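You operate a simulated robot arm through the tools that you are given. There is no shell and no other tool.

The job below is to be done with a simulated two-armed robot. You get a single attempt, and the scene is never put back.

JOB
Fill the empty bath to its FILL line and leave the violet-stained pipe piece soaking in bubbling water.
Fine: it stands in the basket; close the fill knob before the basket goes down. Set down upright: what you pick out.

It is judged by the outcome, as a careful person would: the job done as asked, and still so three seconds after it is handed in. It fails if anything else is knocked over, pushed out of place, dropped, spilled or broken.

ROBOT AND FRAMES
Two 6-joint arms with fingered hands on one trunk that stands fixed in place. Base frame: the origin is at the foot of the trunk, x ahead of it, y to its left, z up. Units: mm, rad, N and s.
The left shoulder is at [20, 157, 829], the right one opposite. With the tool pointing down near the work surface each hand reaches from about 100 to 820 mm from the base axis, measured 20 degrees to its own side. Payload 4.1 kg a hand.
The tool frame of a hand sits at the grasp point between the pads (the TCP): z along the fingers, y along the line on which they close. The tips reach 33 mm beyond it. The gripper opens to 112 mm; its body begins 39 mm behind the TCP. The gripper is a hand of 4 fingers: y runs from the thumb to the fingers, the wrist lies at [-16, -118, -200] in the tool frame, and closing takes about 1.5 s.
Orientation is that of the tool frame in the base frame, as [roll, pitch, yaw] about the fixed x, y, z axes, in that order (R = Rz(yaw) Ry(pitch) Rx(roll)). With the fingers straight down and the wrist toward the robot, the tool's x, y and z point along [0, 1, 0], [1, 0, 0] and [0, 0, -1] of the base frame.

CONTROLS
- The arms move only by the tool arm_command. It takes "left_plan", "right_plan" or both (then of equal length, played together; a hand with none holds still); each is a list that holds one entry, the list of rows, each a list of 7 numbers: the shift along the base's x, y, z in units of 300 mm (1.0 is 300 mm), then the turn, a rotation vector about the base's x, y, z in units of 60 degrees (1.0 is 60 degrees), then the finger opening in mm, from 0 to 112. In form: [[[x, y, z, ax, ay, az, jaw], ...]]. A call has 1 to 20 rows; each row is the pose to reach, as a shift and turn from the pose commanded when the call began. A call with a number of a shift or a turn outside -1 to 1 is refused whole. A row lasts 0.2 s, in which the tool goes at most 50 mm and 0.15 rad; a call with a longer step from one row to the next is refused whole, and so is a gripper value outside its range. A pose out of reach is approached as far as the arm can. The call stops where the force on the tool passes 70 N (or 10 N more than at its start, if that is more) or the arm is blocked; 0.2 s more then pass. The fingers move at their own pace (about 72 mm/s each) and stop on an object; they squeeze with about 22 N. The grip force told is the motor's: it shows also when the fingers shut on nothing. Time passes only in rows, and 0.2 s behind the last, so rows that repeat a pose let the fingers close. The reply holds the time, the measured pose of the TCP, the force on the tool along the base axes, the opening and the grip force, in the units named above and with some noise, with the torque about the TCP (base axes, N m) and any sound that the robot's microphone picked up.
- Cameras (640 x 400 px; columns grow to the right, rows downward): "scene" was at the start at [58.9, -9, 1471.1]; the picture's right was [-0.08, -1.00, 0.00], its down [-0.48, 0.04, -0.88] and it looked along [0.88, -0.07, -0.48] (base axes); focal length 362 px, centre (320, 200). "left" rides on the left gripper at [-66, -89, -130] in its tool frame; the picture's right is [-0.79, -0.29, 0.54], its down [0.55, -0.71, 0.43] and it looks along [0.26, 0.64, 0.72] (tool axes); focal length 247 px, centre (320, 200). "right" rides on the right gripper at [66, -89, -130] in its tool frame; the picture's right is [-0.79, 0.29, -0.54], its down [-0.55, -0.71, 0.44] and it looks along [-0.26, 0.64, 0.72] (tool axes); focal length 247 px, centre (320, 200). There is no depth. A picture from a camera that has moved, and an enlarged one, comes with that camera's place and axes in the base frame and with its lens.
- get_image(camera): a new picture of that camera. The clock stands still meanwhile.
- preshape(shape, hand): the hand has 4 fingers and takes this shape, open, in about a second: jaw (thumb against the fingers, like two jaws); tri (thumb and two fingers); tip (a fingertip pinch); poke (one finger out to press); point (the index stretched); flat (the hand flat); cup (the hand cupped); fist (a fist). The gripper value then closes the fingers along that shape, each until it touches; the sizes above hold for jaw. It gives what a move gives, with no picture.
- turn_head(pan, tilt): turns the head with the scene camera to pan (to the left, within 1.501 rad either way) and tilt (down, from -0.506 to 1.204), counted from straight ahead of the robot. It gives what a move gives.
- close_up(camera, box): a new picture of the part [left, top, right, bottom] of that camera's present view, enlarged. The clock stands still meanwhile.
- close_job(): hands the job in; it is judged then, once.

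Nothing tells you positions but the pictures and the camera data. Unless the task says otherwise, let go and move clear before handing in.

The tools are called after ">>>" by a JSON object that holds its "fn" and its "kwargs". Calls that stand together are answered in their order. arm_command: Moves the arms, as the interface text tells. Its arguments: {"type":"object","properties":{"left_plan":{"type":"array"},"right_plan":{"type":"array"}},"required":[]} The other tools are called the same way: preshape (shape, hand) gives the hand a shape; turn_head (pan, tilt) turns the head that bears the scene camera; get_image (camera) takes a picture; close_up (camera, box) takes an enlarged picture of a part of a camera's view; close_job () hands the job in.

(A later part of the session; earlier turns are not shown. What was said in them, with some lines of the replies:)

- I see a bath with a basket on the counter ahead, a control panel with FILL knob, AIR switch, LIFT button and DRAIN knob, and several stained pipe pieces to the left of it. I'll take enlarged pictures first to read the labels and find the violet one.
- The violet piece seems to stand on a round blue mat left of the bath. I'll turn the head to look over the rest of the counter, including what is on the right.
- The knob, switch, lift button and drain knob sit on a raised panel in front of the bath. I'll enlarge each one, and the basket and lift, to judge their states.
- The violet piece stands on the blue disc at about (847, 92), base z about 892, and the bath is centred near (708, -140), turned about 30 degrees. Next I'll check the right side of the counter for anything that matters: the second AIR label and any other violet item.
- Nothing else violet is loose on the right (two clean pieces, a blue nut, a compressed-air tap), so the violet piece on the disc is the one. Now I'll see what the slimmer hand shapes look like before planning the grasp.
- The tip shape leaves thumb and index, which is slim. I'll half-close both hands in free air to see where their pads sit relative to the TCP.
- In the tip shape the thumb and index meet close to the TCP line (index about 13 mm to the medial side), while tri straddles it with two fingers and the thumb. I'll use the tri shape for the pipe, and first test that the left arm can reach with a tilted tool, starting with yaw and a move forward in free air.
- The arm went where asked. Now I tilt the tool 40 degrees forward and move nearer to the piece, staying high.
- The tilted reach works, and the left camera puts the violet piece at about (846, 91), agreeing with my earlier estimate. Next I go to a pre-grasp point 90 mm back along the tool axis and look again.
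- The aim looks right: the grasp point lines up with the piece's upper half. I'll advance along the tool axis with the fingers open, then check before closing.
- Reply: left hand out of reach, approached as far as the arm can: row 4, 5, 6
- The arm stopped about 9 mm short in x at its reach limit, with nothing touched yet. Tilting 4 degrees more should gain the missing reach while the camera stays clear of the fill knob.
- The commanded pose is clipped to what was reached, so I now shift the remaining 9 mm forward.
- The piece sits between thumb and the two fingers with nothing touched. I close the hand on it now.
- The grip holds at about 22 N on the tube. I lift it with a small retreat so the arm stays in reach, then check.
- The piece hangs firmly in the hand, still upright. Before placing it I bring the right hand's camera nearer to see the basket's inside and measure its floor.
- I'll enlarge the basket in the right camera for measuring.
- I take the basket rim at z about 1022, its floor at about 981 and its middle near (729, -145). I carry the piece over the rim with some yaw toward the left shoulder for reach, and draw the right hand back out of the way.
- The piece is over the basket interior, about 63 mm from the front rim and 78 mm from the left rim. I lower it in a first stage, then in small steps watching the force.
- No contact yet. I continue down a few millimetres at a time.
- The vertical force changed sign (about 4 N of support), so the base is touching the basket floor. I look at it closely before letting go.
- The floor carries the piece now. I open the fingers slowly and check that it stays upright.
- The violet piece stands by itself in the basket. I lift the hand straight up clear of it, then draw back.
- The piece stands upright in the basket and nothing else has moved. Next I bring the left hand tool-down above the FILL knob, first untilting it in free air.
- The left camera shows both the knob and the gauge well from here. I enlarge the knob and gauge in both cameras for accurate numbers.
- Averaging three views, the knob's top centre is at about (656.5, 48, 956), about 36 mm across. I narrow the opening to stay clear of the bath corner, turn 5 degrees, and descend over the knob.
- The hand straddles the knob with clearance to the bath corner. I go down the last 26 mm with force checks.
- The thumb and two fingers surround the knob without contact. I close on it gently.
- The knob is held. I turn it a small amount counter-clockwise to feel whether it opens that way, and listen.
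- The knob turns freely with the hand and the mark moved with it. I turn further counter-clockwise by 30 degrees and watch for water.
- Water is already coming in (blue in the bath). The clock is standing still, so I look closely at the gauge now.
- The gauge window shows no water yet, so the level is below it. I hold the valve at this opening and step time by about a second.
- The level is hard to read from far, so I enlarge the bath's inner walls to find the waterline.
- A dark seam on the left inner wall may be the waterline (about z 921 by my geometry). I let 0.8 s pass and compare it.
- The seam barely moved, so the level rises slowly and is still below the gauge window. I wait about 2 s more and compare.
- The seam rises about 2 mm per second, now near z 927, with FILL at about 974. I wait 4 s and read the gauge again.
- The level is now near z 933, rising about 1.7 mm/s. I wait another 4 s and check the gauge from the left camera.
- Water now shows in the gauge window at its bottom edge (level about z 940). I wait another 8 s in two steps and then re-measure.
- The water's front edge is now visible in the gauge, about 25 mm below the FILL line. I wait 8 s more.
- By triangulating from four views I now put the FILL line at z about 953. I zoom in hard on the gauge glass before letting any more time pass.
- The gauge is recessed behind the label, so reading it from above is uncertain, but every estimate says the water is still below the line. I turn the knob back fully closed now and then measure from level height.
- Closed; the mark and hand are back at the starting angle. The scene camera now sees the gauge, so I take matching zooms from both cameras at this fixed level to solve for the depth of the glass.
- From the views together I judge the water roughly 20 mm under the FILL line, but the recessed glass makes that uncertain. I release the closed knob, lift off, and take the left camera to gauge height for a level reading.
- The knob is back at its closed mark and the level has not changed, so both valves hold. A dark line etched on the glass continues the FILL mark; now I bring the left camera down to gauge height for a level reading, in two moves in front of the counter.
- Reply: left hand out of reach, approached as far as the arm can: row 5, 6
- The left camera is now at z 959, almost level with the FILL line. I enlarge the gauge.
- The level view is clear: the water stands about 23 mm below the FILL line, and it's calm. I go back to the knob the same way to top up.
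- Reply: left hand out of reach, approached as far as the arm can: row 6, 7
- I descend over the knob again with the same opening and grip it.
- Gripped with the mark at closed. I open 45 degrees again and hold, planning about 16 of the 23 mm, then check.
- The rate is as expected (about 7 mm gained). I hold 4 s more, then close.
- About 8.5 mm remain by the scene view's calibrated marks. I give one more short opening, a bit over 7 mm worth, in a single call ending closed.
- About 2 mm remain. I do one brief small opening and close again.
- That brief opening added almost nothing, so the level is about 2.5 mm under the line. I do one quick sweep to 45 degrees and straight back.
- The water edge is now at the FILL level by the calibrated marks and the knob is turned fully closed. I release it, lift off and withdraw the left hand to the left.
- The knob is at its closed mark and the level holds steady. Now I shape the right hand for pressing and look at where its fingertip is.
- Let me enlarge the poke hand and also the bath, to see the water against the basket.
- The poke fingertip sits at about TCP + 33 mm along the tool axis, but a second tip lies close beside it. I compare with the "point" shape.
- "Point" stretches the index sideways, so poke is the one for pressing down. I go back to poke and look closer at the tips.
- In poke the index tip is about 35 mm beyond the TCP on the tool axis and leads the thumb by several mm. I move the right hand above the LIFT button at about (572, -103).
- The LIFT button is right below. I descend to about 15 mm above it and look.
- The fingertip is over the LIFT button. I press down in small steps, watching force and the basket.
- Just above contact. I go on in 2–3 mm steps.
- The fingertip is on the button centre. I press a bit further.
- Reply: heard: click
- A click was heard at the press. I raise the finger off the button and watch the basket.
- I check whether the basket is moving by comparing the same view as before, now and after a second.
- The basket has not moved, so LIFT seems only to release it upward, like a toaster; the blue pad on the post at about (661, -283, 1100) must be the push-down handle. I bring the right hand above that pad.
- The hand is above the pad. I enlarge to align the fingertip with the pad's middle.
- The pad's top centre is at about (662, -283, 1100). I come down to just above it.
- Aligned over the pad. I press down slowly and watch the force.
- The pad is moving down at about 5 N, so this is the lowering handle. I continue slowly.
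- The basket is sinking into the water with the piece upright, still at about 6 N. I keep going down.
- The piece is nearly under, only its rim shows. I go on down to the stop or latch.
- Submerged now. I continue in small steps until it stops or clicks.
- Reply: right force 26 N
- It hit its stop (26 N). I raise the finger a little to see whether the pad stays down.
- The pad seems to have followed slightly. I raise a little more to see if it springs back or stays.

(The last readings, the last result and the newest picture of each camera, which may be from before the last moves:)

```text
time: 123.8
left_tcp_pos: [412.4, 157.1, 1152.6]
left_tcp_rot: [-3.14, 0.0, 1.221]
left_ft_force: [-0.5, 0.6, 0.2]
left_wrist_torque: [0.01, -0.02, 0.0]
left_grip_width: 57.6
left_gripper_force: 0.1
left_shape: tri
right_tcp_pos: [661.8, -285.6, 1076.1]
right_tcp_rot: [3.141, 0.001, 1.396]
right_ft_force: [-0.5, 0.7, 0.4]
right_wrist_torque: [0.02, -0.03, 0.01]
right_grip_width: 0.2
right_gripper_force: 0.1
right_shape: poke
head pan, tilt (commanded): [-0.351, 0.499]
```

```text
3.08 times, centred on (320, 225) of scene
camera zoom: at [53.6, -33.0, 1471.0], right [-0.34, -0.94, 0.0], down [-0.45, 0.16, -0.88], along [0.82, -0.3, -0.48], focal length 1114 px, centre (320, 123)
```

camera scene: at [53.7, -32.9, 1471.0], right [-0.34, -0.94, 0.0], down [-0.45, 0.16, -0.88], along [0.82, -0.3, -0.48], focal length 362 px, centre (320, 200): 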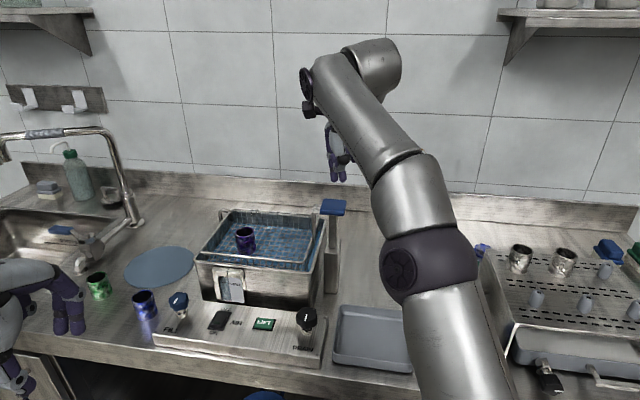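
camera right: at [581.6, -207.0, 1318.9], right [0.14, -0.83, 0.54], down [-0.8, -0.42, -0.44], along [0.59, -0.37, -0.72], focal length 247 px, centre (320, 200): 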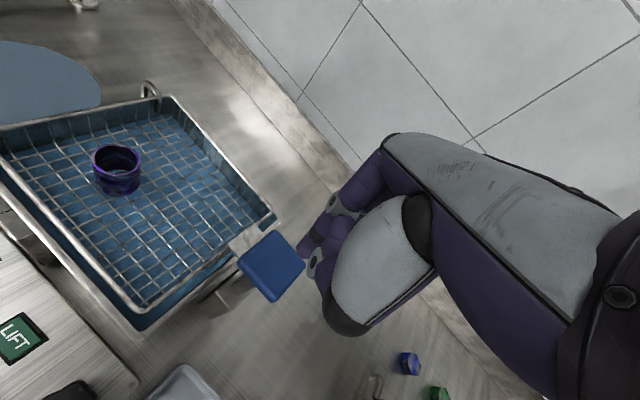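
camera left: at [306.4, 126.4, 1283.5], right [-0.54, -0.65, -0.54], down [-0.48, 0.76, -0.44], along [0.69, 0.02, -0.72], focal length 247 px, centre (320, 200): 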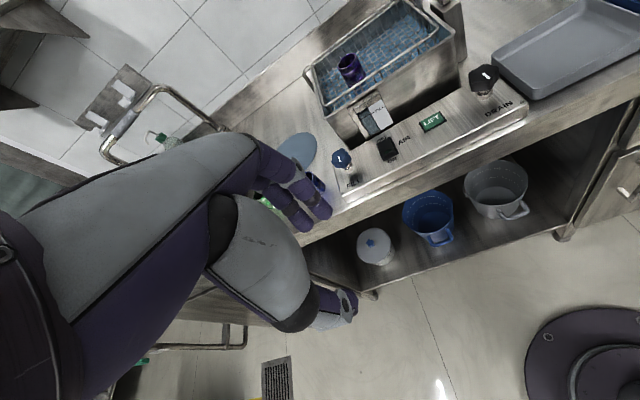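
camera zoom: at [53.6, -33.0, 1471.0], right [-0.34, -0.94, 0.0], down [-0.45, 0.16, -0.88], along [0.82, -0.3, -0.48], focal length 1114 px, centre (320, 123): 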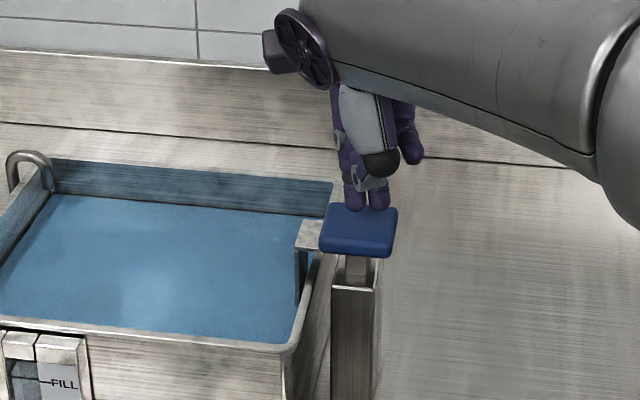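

The pad stays down while the finger has left it, so the basket is latched in the lowered position. I lift the right hand clear and check.

>>> {"fn": "arm_command", "kwargs": {"right_plan": [[[0, 0, 0.06, 0, 0, 0, 0], [0, 0, 0.16, 0, 0, 0, 0], [0, 0, 0.28, 0, 0, 0, 0], [-0.03, 0.03, 0.34, 0, 0, 0, 0], [-0.1, 0.12, 0.36, 0, 0, 0, 0], [-0.2, 0.22, 0.36, 0, 0, 0, 0], [-0.3, 0.32, 0.36, 0, 0, 0, 0], [-0.36, 0.4, 0.36, 0, 0, 0, 0], [-0.36, 0.4, 0.36, 0, 0, 0, 0]]]}}

>>> {"fn": "get_image", "kwargs": {"camera": "right"}}

>>> {"fn": "close_up", "kwargs": {"camera": "scene", "box": [190, 160, 350, 290]}}

>>> {"fn": "get_image", "kwargs": {"camera": "left"}}

```text
time: 125.8
left_tcp_pos: [411.7, 156.5, 1153.4]
left_tcp_rot: [-3.141, 0.002, 1.222]
left_ft_force: [-0.5, 0.2, -0.1]
left_wrist_torque: [0.0, 0.03, 0.0]
left_grip_width: 57.6
left_gripper_force: 0.0
left_shape: tri
right_tcp_pos: [553.1, -165.8, 1184.6]
right_tcp_rot: [3.141, 0.001, 1.395]
right_ft_force: [1.3, -0.2, -0.2]
right_wrist_torque: [0.04, 0.0, 0.01]
right_grip_width: 0.0
right_gripper_force: 0.1
right_shape: poke
head pan, tilt (commanded): [-0.351, 0.499]
```

```text
taken
camera right: at [476.5, -84.7, 1314.8], right [0.14, -0.83, 0.54], down [-0.8, -0.42, -0.44], along [0.59, -0.37, -0.72], focal length 247 px, centre (320, 200)
```

right: 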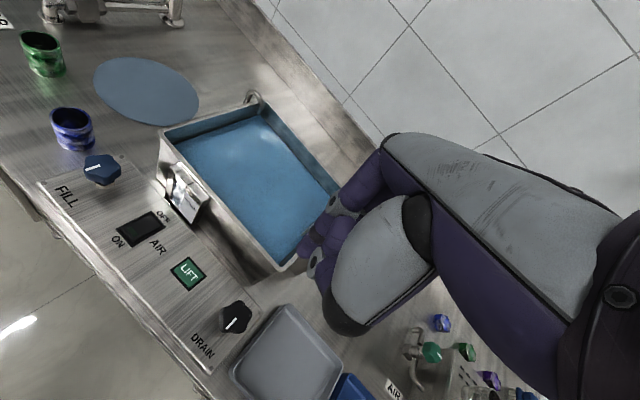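

```text
3.08 times, centred on (270, 225) of scene
camera zoom: at [53.7, -33.0, 1471.0], right [-0.34, -0.94, 0.0], down [-0.45, 0.16, -0.88], along [0.82, -0.3, -0.48], focal length 1114 px, centre (474, 123)
```

zoom: 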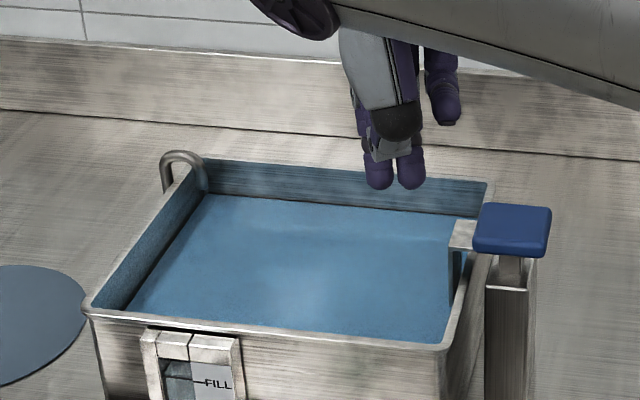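

```text
taken
camera left: at [306.5, 126.4, 1283.5], right [-0.54, -0.65, -0.54], down [-0.48, 0.76, -0.44], along [0.69, 0.02, -0.72], focal length 247 px, centre (320, 200)
```

left: 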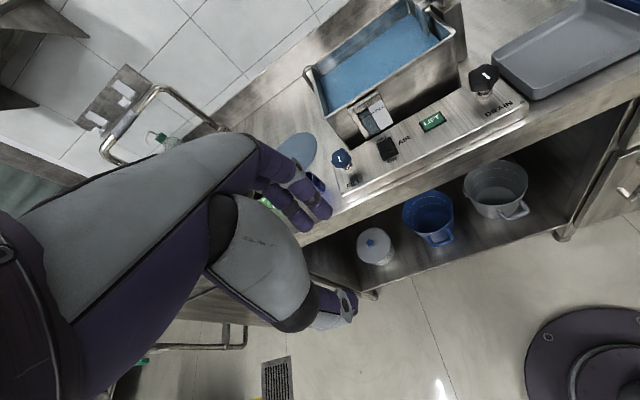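

The basket stays down with the piece under water. Now the AIR switch; I enlarge it to fix its ON end and height.

>>> {"fn": "close_up", "kwargs": {"camera": "right", "box": [100, 190, 196, 260]}}

>>> {"fn": "close_up", "kwargs": {"camera": "left", "box": [360, 120, 424, 170]}}

>>> {"fn": "close_up", "kwargs": {"camera": "scene", "box": [190, 290, 286, 350]}}

```text
5.71 times, centred on (148, 225) of right
camera zoom: at [476.5, -84.7, 1314.8], right [0.14, -0.83, 0.54], down [-0.8, -0.42, -0.44], along [0.59, -0.37, -0.72], focal length 1411 px, centre (1303, 57)
```

zoom: 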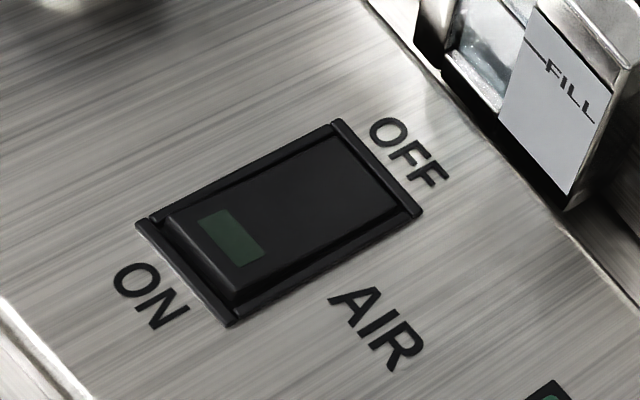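

```text
8.00 times, centred on (392, 145) of left
camera zoom: at [306.5, 126.4, 1283.5], right [-0.54, -0.65, -0.54], down [-0.48, 0.76, -0.44], along [0.69, 0.02, -0.72], focal length 1976 px, centre (-256, 640)
```

zoom: 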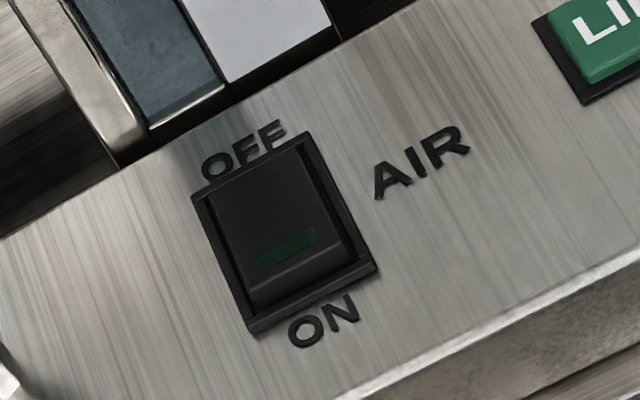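

```text
6.67 times, centred on (238, 320) of scene
camera zoom: at [53.7, -33.0, 1471.0], right [-0.34, -0.94, 0.0], down [-0.45, 0.16, -0.88], along [0.82, -0.3, -0.48], focal length 2415 px, centre (867, -600)
```

zoom: 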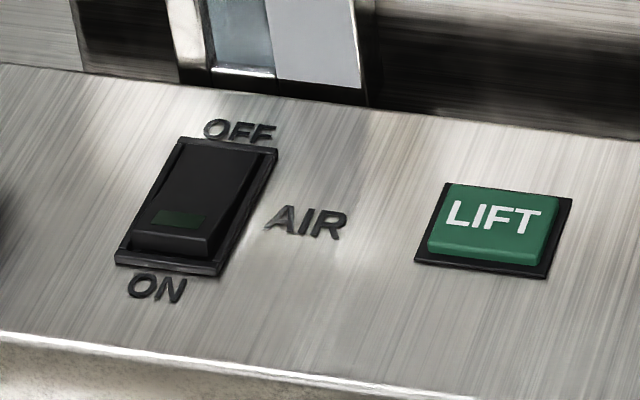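

The ON end is raised (switch is OFF) and its press point is about (598, -14, 921). I move the right fingertip above it.

>>> {"fn": "arm_command", "kwargs": {"right_plan": [[[0.03, 0.1, -0.06, 0, 0, 0, 0], [0.06, 0.2, -0.16, 0, 0, 0, 0], [0.09, 0.3, -0.27, 0, 0, 0, 0], [0.12, 0.4, -0.38, 0, 0, 0, 0], [0.146, 0.48, -0.48, 0, 0, 0, 0], [0.146, 0.497, -0.583, 0, 0, 0, 0], [0.146, 0.497, -0.583, 0, 0, 0, 0]]]}}

>>> {"fn": "get_image", "kwargs": {"camera": "right"}}

>>> {"fn": "close_up", "kwargs": {"camera": "left", "box": [320, 60, 460, 170]}}

```text
time: 127.4
left_tcp_pos: [411.8, 157.5, 1153.1]
left_tcp_rot: [3.141, 0.001, 1.221]
left_ft_force: [0.2, -0.6, 0.5]
left_wrist_torque: [-0.03, 0.01, 0.01]
left_grip_width: 57.6
left_gripper_force: 0.0
left_shape: tri
right_tcp_pos: [597.3, -18.3, 1009.1]
right_tcp_rot: [-3.141, 0.002, 1.395]
right_ft_force: [-0.7, 0.2, 0.5]
right_wrist_torque: [0.02, -0.04, 0.01]
right_grip_width: 0.0
right_gripper_force: 0.0
right_shape: poke
head pan, tilt (commanded): [-0.351, 0.499]
```

```text
taken
camera right: at [520.9, 62.8, 1139.5], right [0.14, -0.83, 0.54], down [-0.8, -0.42, -0.44], along [0.59, -0.37, -0.72], focal length 247 px, centre (320, 200)
```

right: 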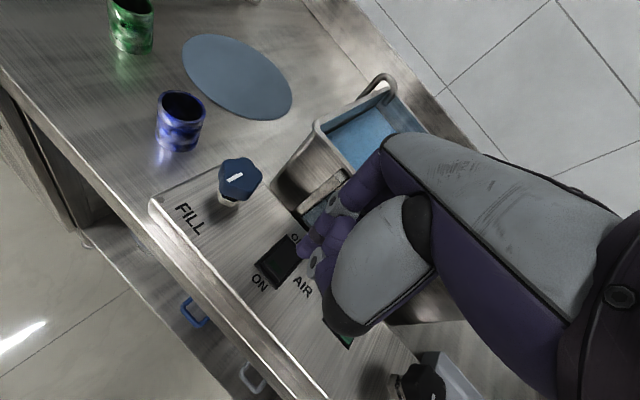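

```text
3.64 times, centred on (390, 115) of left
camera zoom: at [306.3, 126.4, 1283.5], right [-0.54, -0.65, -0.54], down [-0.48, 0.76, -0.44], along [0.69, 0.02, -0.72], focal length 898 px, centre (66, 509)
```

zoom: 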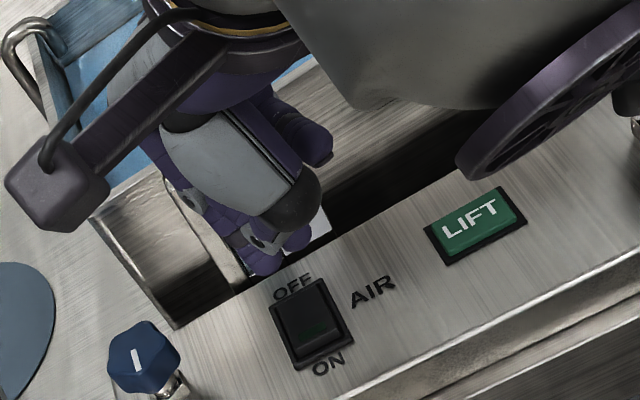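

Aligned with the ON half. I descend to just above it and check again.

>>> {"fn": "arm_command", "kwargs": {"right_plan": [[[-0.002, -0.002, -0.05, 0, 0, 0, 0], [-0.002, -0.002, -0.1, 0, 0, 0, 0], [-0.002, -0.002, -0.14, 0, 0, 0, 0], [-0.002, -0.002, -0.14, 0, 0, 0, 0]]]}}

>>> {"fn": "close_up", "kwargs": {"camera": "left", "box": [350, 90, 450, 170]}}

>>> {"fn": "close_up", "kwargs": {"camera": "right", "box": [230, 190, 350, 310]}}

```text
time: 128.4
left_tcp_pos: [412.9, 157.1, 1152.0]
left_tcp_rot: [-3.141, 0.001, 1.22]
left_ft_force: [0.3, 0.1, 0.7]
left_wrist_torque: [0.01, -0.01, -0.04]
left_grip_width: 57.7
left_gripper_force: 0.0
left_shape: tri
right_tcp_pos: [597.1, -17.2, 965.9]
right_tcp_rot: [-3.141, 0.002, 1.394]
right_ft_force: [-0.8, 0.8, 0.3]
right_wrist_torque: [0.0, -0.03, -0.02]
right_grip_width: 0.1
right_gripper_force: 0.1
right_shape: poke
head pan, tilt (commanded): [-0.351, 0.499]
```

```text
5.00 times, centred on (400, 130) of left
camera zoom: at [306.4, 126.4, 1283.5], right [-0.54, -0.65, -0.54], down [-0.48, 0.76, -0.44], along [0.69, 0.02, -0.72], focal length 1235 px, centre (-80, 550)
```

zoom: 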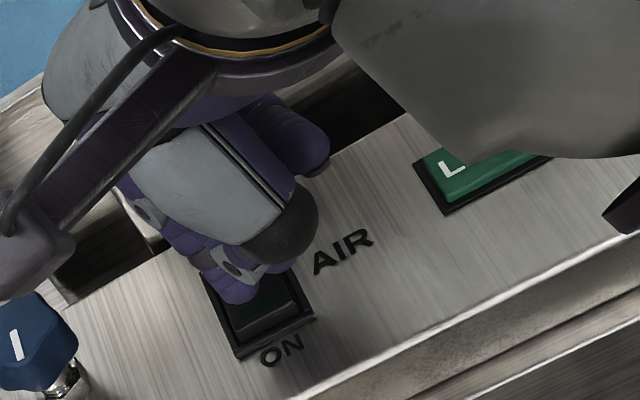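

```text
3.33 times, centred on (290, 250) of right
camera zoom: at [520.9, 63.6, 1097.1], right [0.14, -0.83, 0.54], down [-0.8, -0.42, -0.44], along [0.59, -0.37, -0.72], focal length 823 px, centre (420, 33)
```

zoom: 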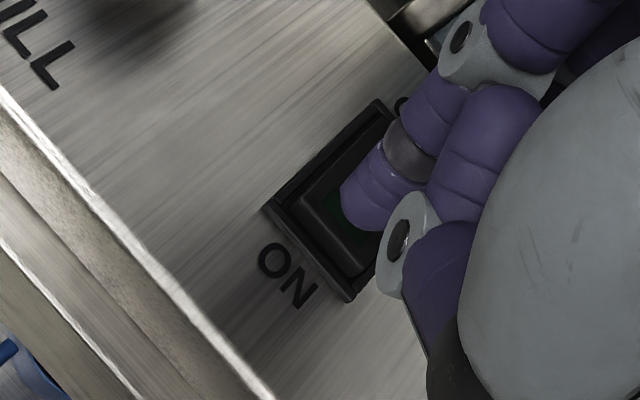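

The tip will land on the ON half; I shift 4 mm nearer to the ON edge and press down in small steps.

>>> {"fn": "arm_command", "kwargs": {"right_plan": [[[-0.011, 0.007, 0, 0, 0, 0, 0], [-0.011, 0.007, -0.015, 0, 0, 0, 0], [-0.011, 0.007, -0.025, 0, 0, 0, 0]]]}}

>>> {"fn": "arm_command", "kwargs": {"right_plan": [[[0, 0, -0.008, 0, 0, 0, 0], [0, 0, -0.016, 0, 0, 0, 0]]]}}

>>> {"fn": "arm_command", "kwargs": {"right_plan": [[[0, 0, -0.008, 0, 0, 0, 0], [0, 0, -0.008, 0, 0, 0, 0]]]}}

>>> {"fn": "close_up", "kwargs": {"camera": "left", "box": [350, 90, 450, 170]}}

```text
time: 129.2
left_tcp_pos: [412.4, 157.3, 1152.6]
left_tcp_rot: [-3.142, -0.001, 1.221]
left_ft_force: [-0.4, 0.7, 0.4]
left_wrist_torque: [0.01, -0.01, 0.04]
left_grip_width: 57.9
left_gripper_force: 0.0
left_shape: tri
right_tcp_pos: [593.1, -15.3, 958.5]
right_tcp_rot: [-3.141, 0.0, 1.395]
right_ft_force: [0.9, 0.2, -0.8]
right_wrist_torque: [0.01, -0.02, 0.01]
right_grip_width: 0.2
right_gripper_force: 0.1
right_shape: poke
head pan, tilt (commanded): [-0.351, 0.499]
```

```text
time: 129.8
left_tcp_pos: [412.0, 157.8, 1153.2]
left_tcp_rot: [3.141, -0.001, 1.222]
left_ft_force: [0.9, 0.1, -0.1]
left_wrist_torque: [0.0, 0.0, -0.01]
left_grip_width: 57.6
left_gripper_force: 0.1
left_shape: tri
right_tcp_pos: [593.6, -14.9, 955.4]
right_tcp_rot: [3.141, -0.001, 1.397]
right_ft_force: [0.6, -0.2, 0.9]
right_wrist_torque: [0.01, 0.0, -0.03]
right_grip_width: 0.2
right_gripper_force: 0.1
right_shape: poke
head pan, tilt (commanded): [-0.351, 0.499]
```

```text
time: 130.4
left_tcp_pos: [412.6, 157.1, 1153.6]
left_tcp_rot: [-3.14, 0.0, 1.222]
left_ft_force: [0.0, 0.2, 0.0]
left_wrist_torque: [-0.03, 0.03, 0.0]
left_grip_width: 57.6
left_gripper_force: 0.1
left_shape: tri
right_tcp_pos: [594.7, -15.1, 952.6]
right_tcp_rot: [-3.14, 0.002, 1.395]
right_ft_force: [0.2, 0.1, 0.8]
right_wrist_torque: [0.02, 0.0, 0.02]
right_grip_width: 0.1
right_gripper_force: 0.1
right_shape: poke
head pan, tilt (commanded): [-0.351, 0.499]
heard: click
```

```text
5.00 times, centred on (400, 130) of left
camera zoom: at [306.4, 126.4, 1283.5], right [-0.54, -0.65, -0.54], down [-0.48, 0.76, -0.44], along [0.69, 0.02, -0.72], focal length 1235 px, centre (-80, 550)
```

zoom: 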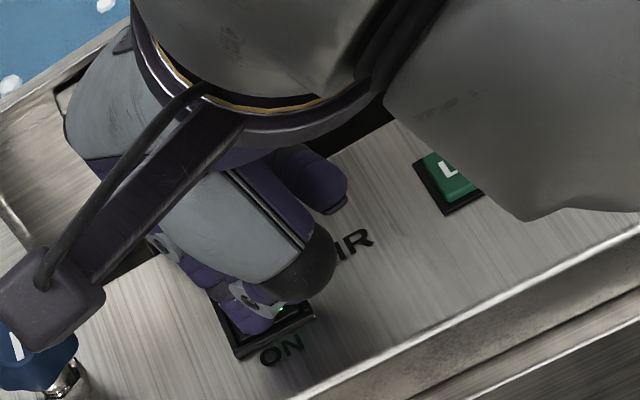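

A click, the green light is on and bubbles appear in the water. I raise the right hand straight up and withdraw.

>>> {"fn": "arm_command", "kwargs": {"right_plan": [[[0, 0, 0.03, 0, 0, 0, 0], [0, 0, 0.1, 0, 0, 0, 0], [0, 0, 0.22, 0, 0, 0, 0], [0, 0, 0.36, 0, 0, 0, 0], [-0.06, -0.06, 0.5, 0, 0, 0, 0], [-0.16, -0.16, 0.6, 0, 0, 0, 0], [-0.26, -0.28, 0.68, 0, 0, 0, 0], [-0.36, -0.4, 0.76, 0, 0, 0, 0], [-0.46, -0.52, 0.84, 0, 0, 0, 0], [-0.54, -0.62, 0.92, 0, 0, 0, 0], [-0.54, -0.62, 0.92, 0, 0, 0, 0]]]}}

>>> {"fn": "turn_head", "kwargs": {"pan": -0.08, "tilt": 0.65}}

>>> {"fn": "get_image", "kwargs": {"camera": "scene"}}

>>> {"fn": "get_image", "kwargs": {"camera": "right"}}

```text
refused: row 6 steps farther than a row can; nothing moved
```

```text
time: 131.2
left_tcp_pos: [411.8, 156.9, 1152.4]
left_tcp_rot: [3.141, -0.002, 1.22]
left_ft_force: [0.2, -0.1, -0.4]
left_wrist_torque: [-0.03, 0.0, -0.03]
left_grip_width: 57.7
left_gripper_force: 0.0
left_shape: tri
right_tcp_pos: [593.9, -15.1, 952.3]
right_tcp_rot: [-3.141, 0.0, 1.393]
right_ft_force: [0.2, -1.0, -0.7]
right_wrist_torque: [0.0, 0.01, 0.03]
right_grip_width: 0.1
right_gripper_force: 0.0
right_shape: poke
head pan, tilt (commanded): [-0.08, 0.649]
```

```text
taken
camera scene: at [54.7, -8.7, 1457.7], right [-0.08, -1.0, 0.0], down [-0.6, 0.05, -0.8], along [0.79, -0.06, -0.6], focal length 362 px, centre (320, 200)
```

scene: 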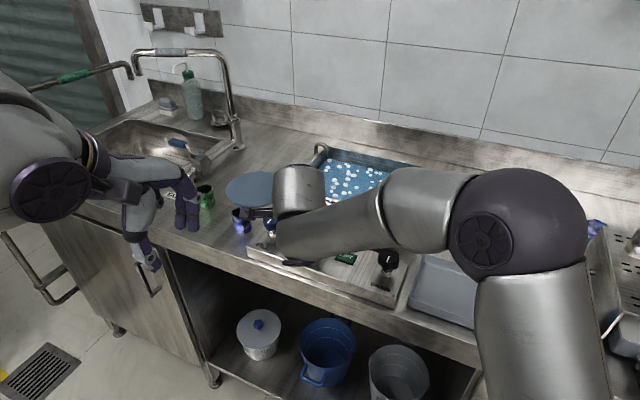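

```text
taken
camera right: at [517.6, 66.0, 1082.9], right [0.14, -0.83, 0.54], down [-0.8, -0.42, -0.44], along [0.59, -0.37, -0.72], focal length 247 px, centre (320, 200)
```

right: 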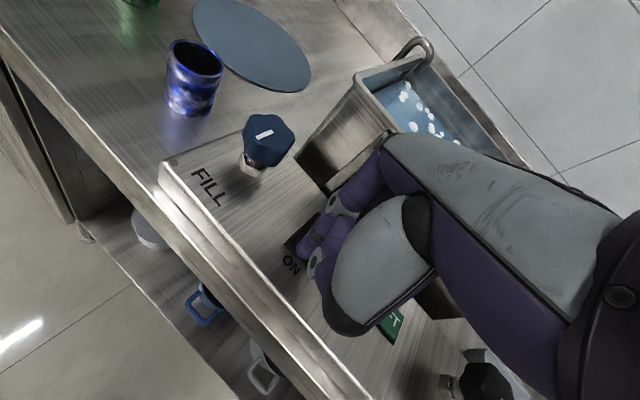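

Bubbles fill the bath. That retreat plan had one step too long and was refused, so I send it again with shorter steps.

>>> {"fn": "arm_command", "kwargs": {"right_plan": [[[0, 0, 0.03, 0, 0, 0, 0], [0, 0, 0.1, 0, 0, 0, 0], [0, 0, 0.2, 0, 0, 0, 0], [0, 0, 0.32, 0, 0, 0, 0], [-0.04, -0.04, 0.44, 0, 0, 0, 0], [-0.11, -0.11, 0.53, 0, 0, 0, 0], [-0.19, -0.19, 0.6, 0, 0, 0, 0], [-0.27, -0.28, 0.67, 0, 0, 0, 0], [-0.35, -0.37, 0.74, 0, 0, 0, 0], [-0.43, -0.46, 0.81, 0, 0, 0, 0], [-0.5, -0.54, 0.88, 0, 0, 0, 0], [-0.55, -0.62, 0.94, 0, 0, 0, 0], [-0.55, -0.62, 0.94, 0, 0, 0, 0]]]}}

>>> {"fn": "get_image", "kwargs": {"camera": "scene"}}

>>> {"fn": "get_image", "kwargs": {"camera": "right"}}

>>> {"fn": "get_image", "kwargs": {"camera": "left"}}

```text
time: 134.0
left_tcp_pos: [412.1, 157.1, 1152.7]
left_tcp_rot: [3.14, 0.001, 1.221]
left_ft_force: [1.0, 1.3, 0.1]
left_wrist_torque: [0.01, 0.02, 0.04]
left_grip_width: 57.6
left_gripper_force: 0.0
left_shape: tri
right_tcp_pos: [429.7, -198.6, 1234.1]
right_tcp_rot: [-3.141, 0.0, 1.396]
right_ft_force: [0.5, -0.6, 0.2]
right_wrist_torque: [-0.02, 0.01, -0.01]
right_grip_width: 0.0
right_gripper_force: 0.1
right_shape: poke
head pan, tilt (commanded): [-0.08, 0.649]
```

```text
taken
camera scene: at [54.8, -8.6, 1457.6], right [-0.08, -1.0, 0.0], down [-0.6, 0.05, -0.8], along [0.79, -0.06, -0.6], focal length 362 px, centre (320, 200)
```

scene: 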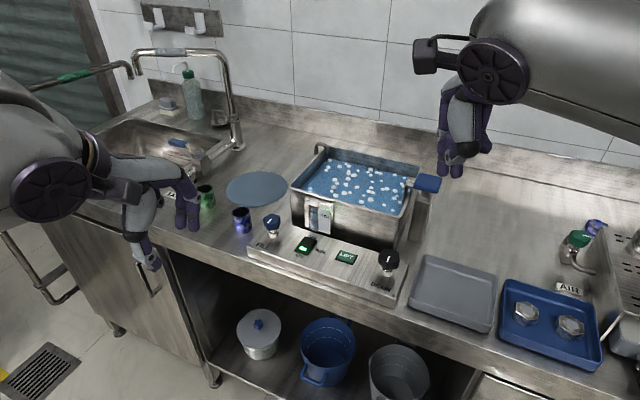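

```text
taken
camera right: at [353.5, -117.9, 1365.0], right [0.14, -0.83, 0.54], down [-0.8, -0.42, -0.43], along [0.59, -0.37, -0.72], focal length 247 px, centre (320, 200)
```

right: 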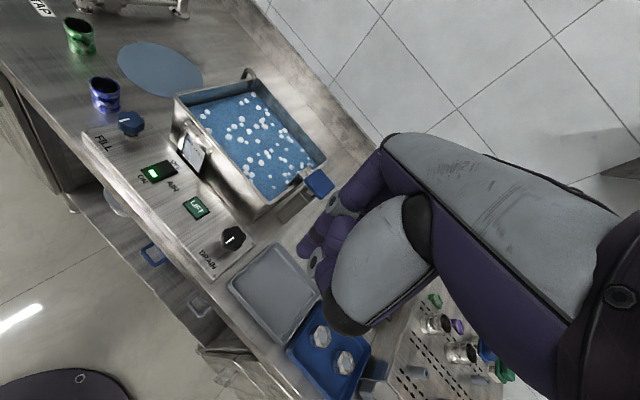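

```text
taken
camera left: at [306.4, 126.5, 1283.5], right [-0.54, -0.65, -0.54], down [-0.48, 0.76, -0.44], along [0.69, 0.02, -0.72], focal length 247 px, centre (320, 200)
```

left: 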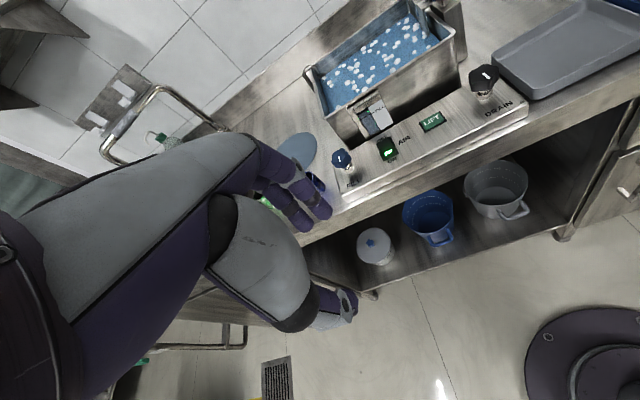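

Everything looks right: bubbling bath, AIR lit, basket down. I check the gauge, the knobs and the pad closely before handing in.

>>> {"fn": "close_up", "kwargs": {"camera": "scene", "box": [240, 140, 450, 300]}}

>>> {"fn": "close_up", "kwargs": {"camera": "scene", "box": [300, 195, 340, 240]}}

>>> {"fn": "close_up", "kwargs": {"camera": "scene", "box": [300, 150, 420, 225]}}

>>> {"fn": "close_up", "kwargs": {"camera": "scene", "box": [170, 160, 300, 260]}}

```text
2.50 times, centred on (345, 220) of scene
camera zoom: at [54.8, -8.6, 1457.6], right [-0.08, -1.0, 0.0], down [-0.6, 0.05, -0.8], along [0.79, -0.06, -0.6], focal length 906 px, centre (258, 150)
```

zoom: 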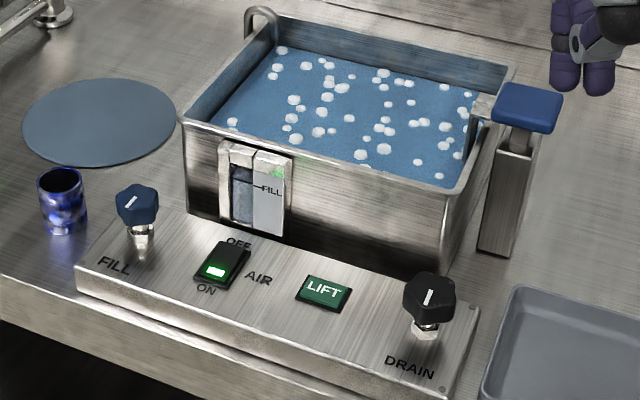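

```text
8.89 times, centred on (320, 218) of scene
camera zoom: at [54.8, -8.6, 1457.6], right [-0.08, -1.0, 0.0], down [-0.6, 0.05, -0.8], along [0.79, -0.06, -0.6], focal length 3220 px, centre (320, 44)
```

zoom: 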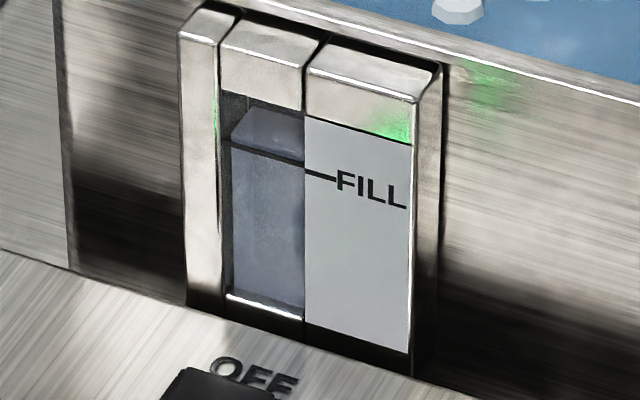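

```text
5.33 times, centred on (360, 188) of scene
camera zoom: at [54.8, -8.6, 1457.6], right [-0.08, -1.0, 0.0], down [-0.6, 0.05, -0.8], along [0.79, -0.06, -0.6], focal length 1932 px, centre (107, 267)
```

zoom: 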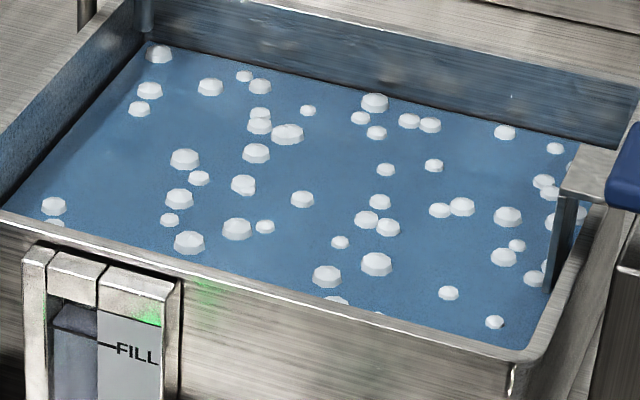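

```text
4.00 times, centred on (235, 210) of scene
camera zoom: at [54.8, -8.6, 1457.6], right [-0.08, -1.0, 0.0], down [-0.6, 0.05, -0.8], along [0.79, -0.06, -0.6], focal length 1449 px, centre (660, 160)
```

zoom: 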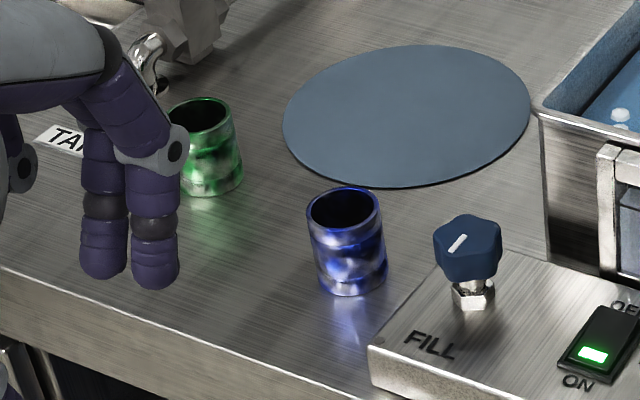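

I've finished the job, and everything looked right in the last pictures. The water is at the FILL line to within about a millimetre or two, judged by eye from the gauge. The fill knob was back at its closed mark before the basket went down. The violet piece went under standing upright in the latched basket; I can't see it now because the water is opaque. AIR is on and the bath is bubbling. Both hands are clear and nothing else has moved, so I'm handing it in.

>>> {"fn": "close_job", "kwargs": {}}

```text
The job is handed in.
```

I handed the job in: the violet-stained pipe piece is soaking in the basket, in a bath filled to its FILL line with the air bubbling.

- **Water level:** By the gauge, the water was at the FILL line, give or take about 1.5 mm. I read this from the camera views, so it is an estimate.
- **Fill knob:** I turned it fully closed, and the level held steady, before the basket went down.
- **Basket:** The LIFT button clicked but did not lower the basket, so I pushed it down with the blue pad on the post. I heard no latch click, but it stayed down after I let go.
- **Pipe piece:** It was upright in the basket when it went under. The water is too opaque to see it now, so I could not check it again afterwards.
- **Air:** The AIR switch is on, its green light is lit, and bubbles fill the bath.
- **Everything else:** In the last pictures nothing was knocked over or out of place, and both hands were clear.
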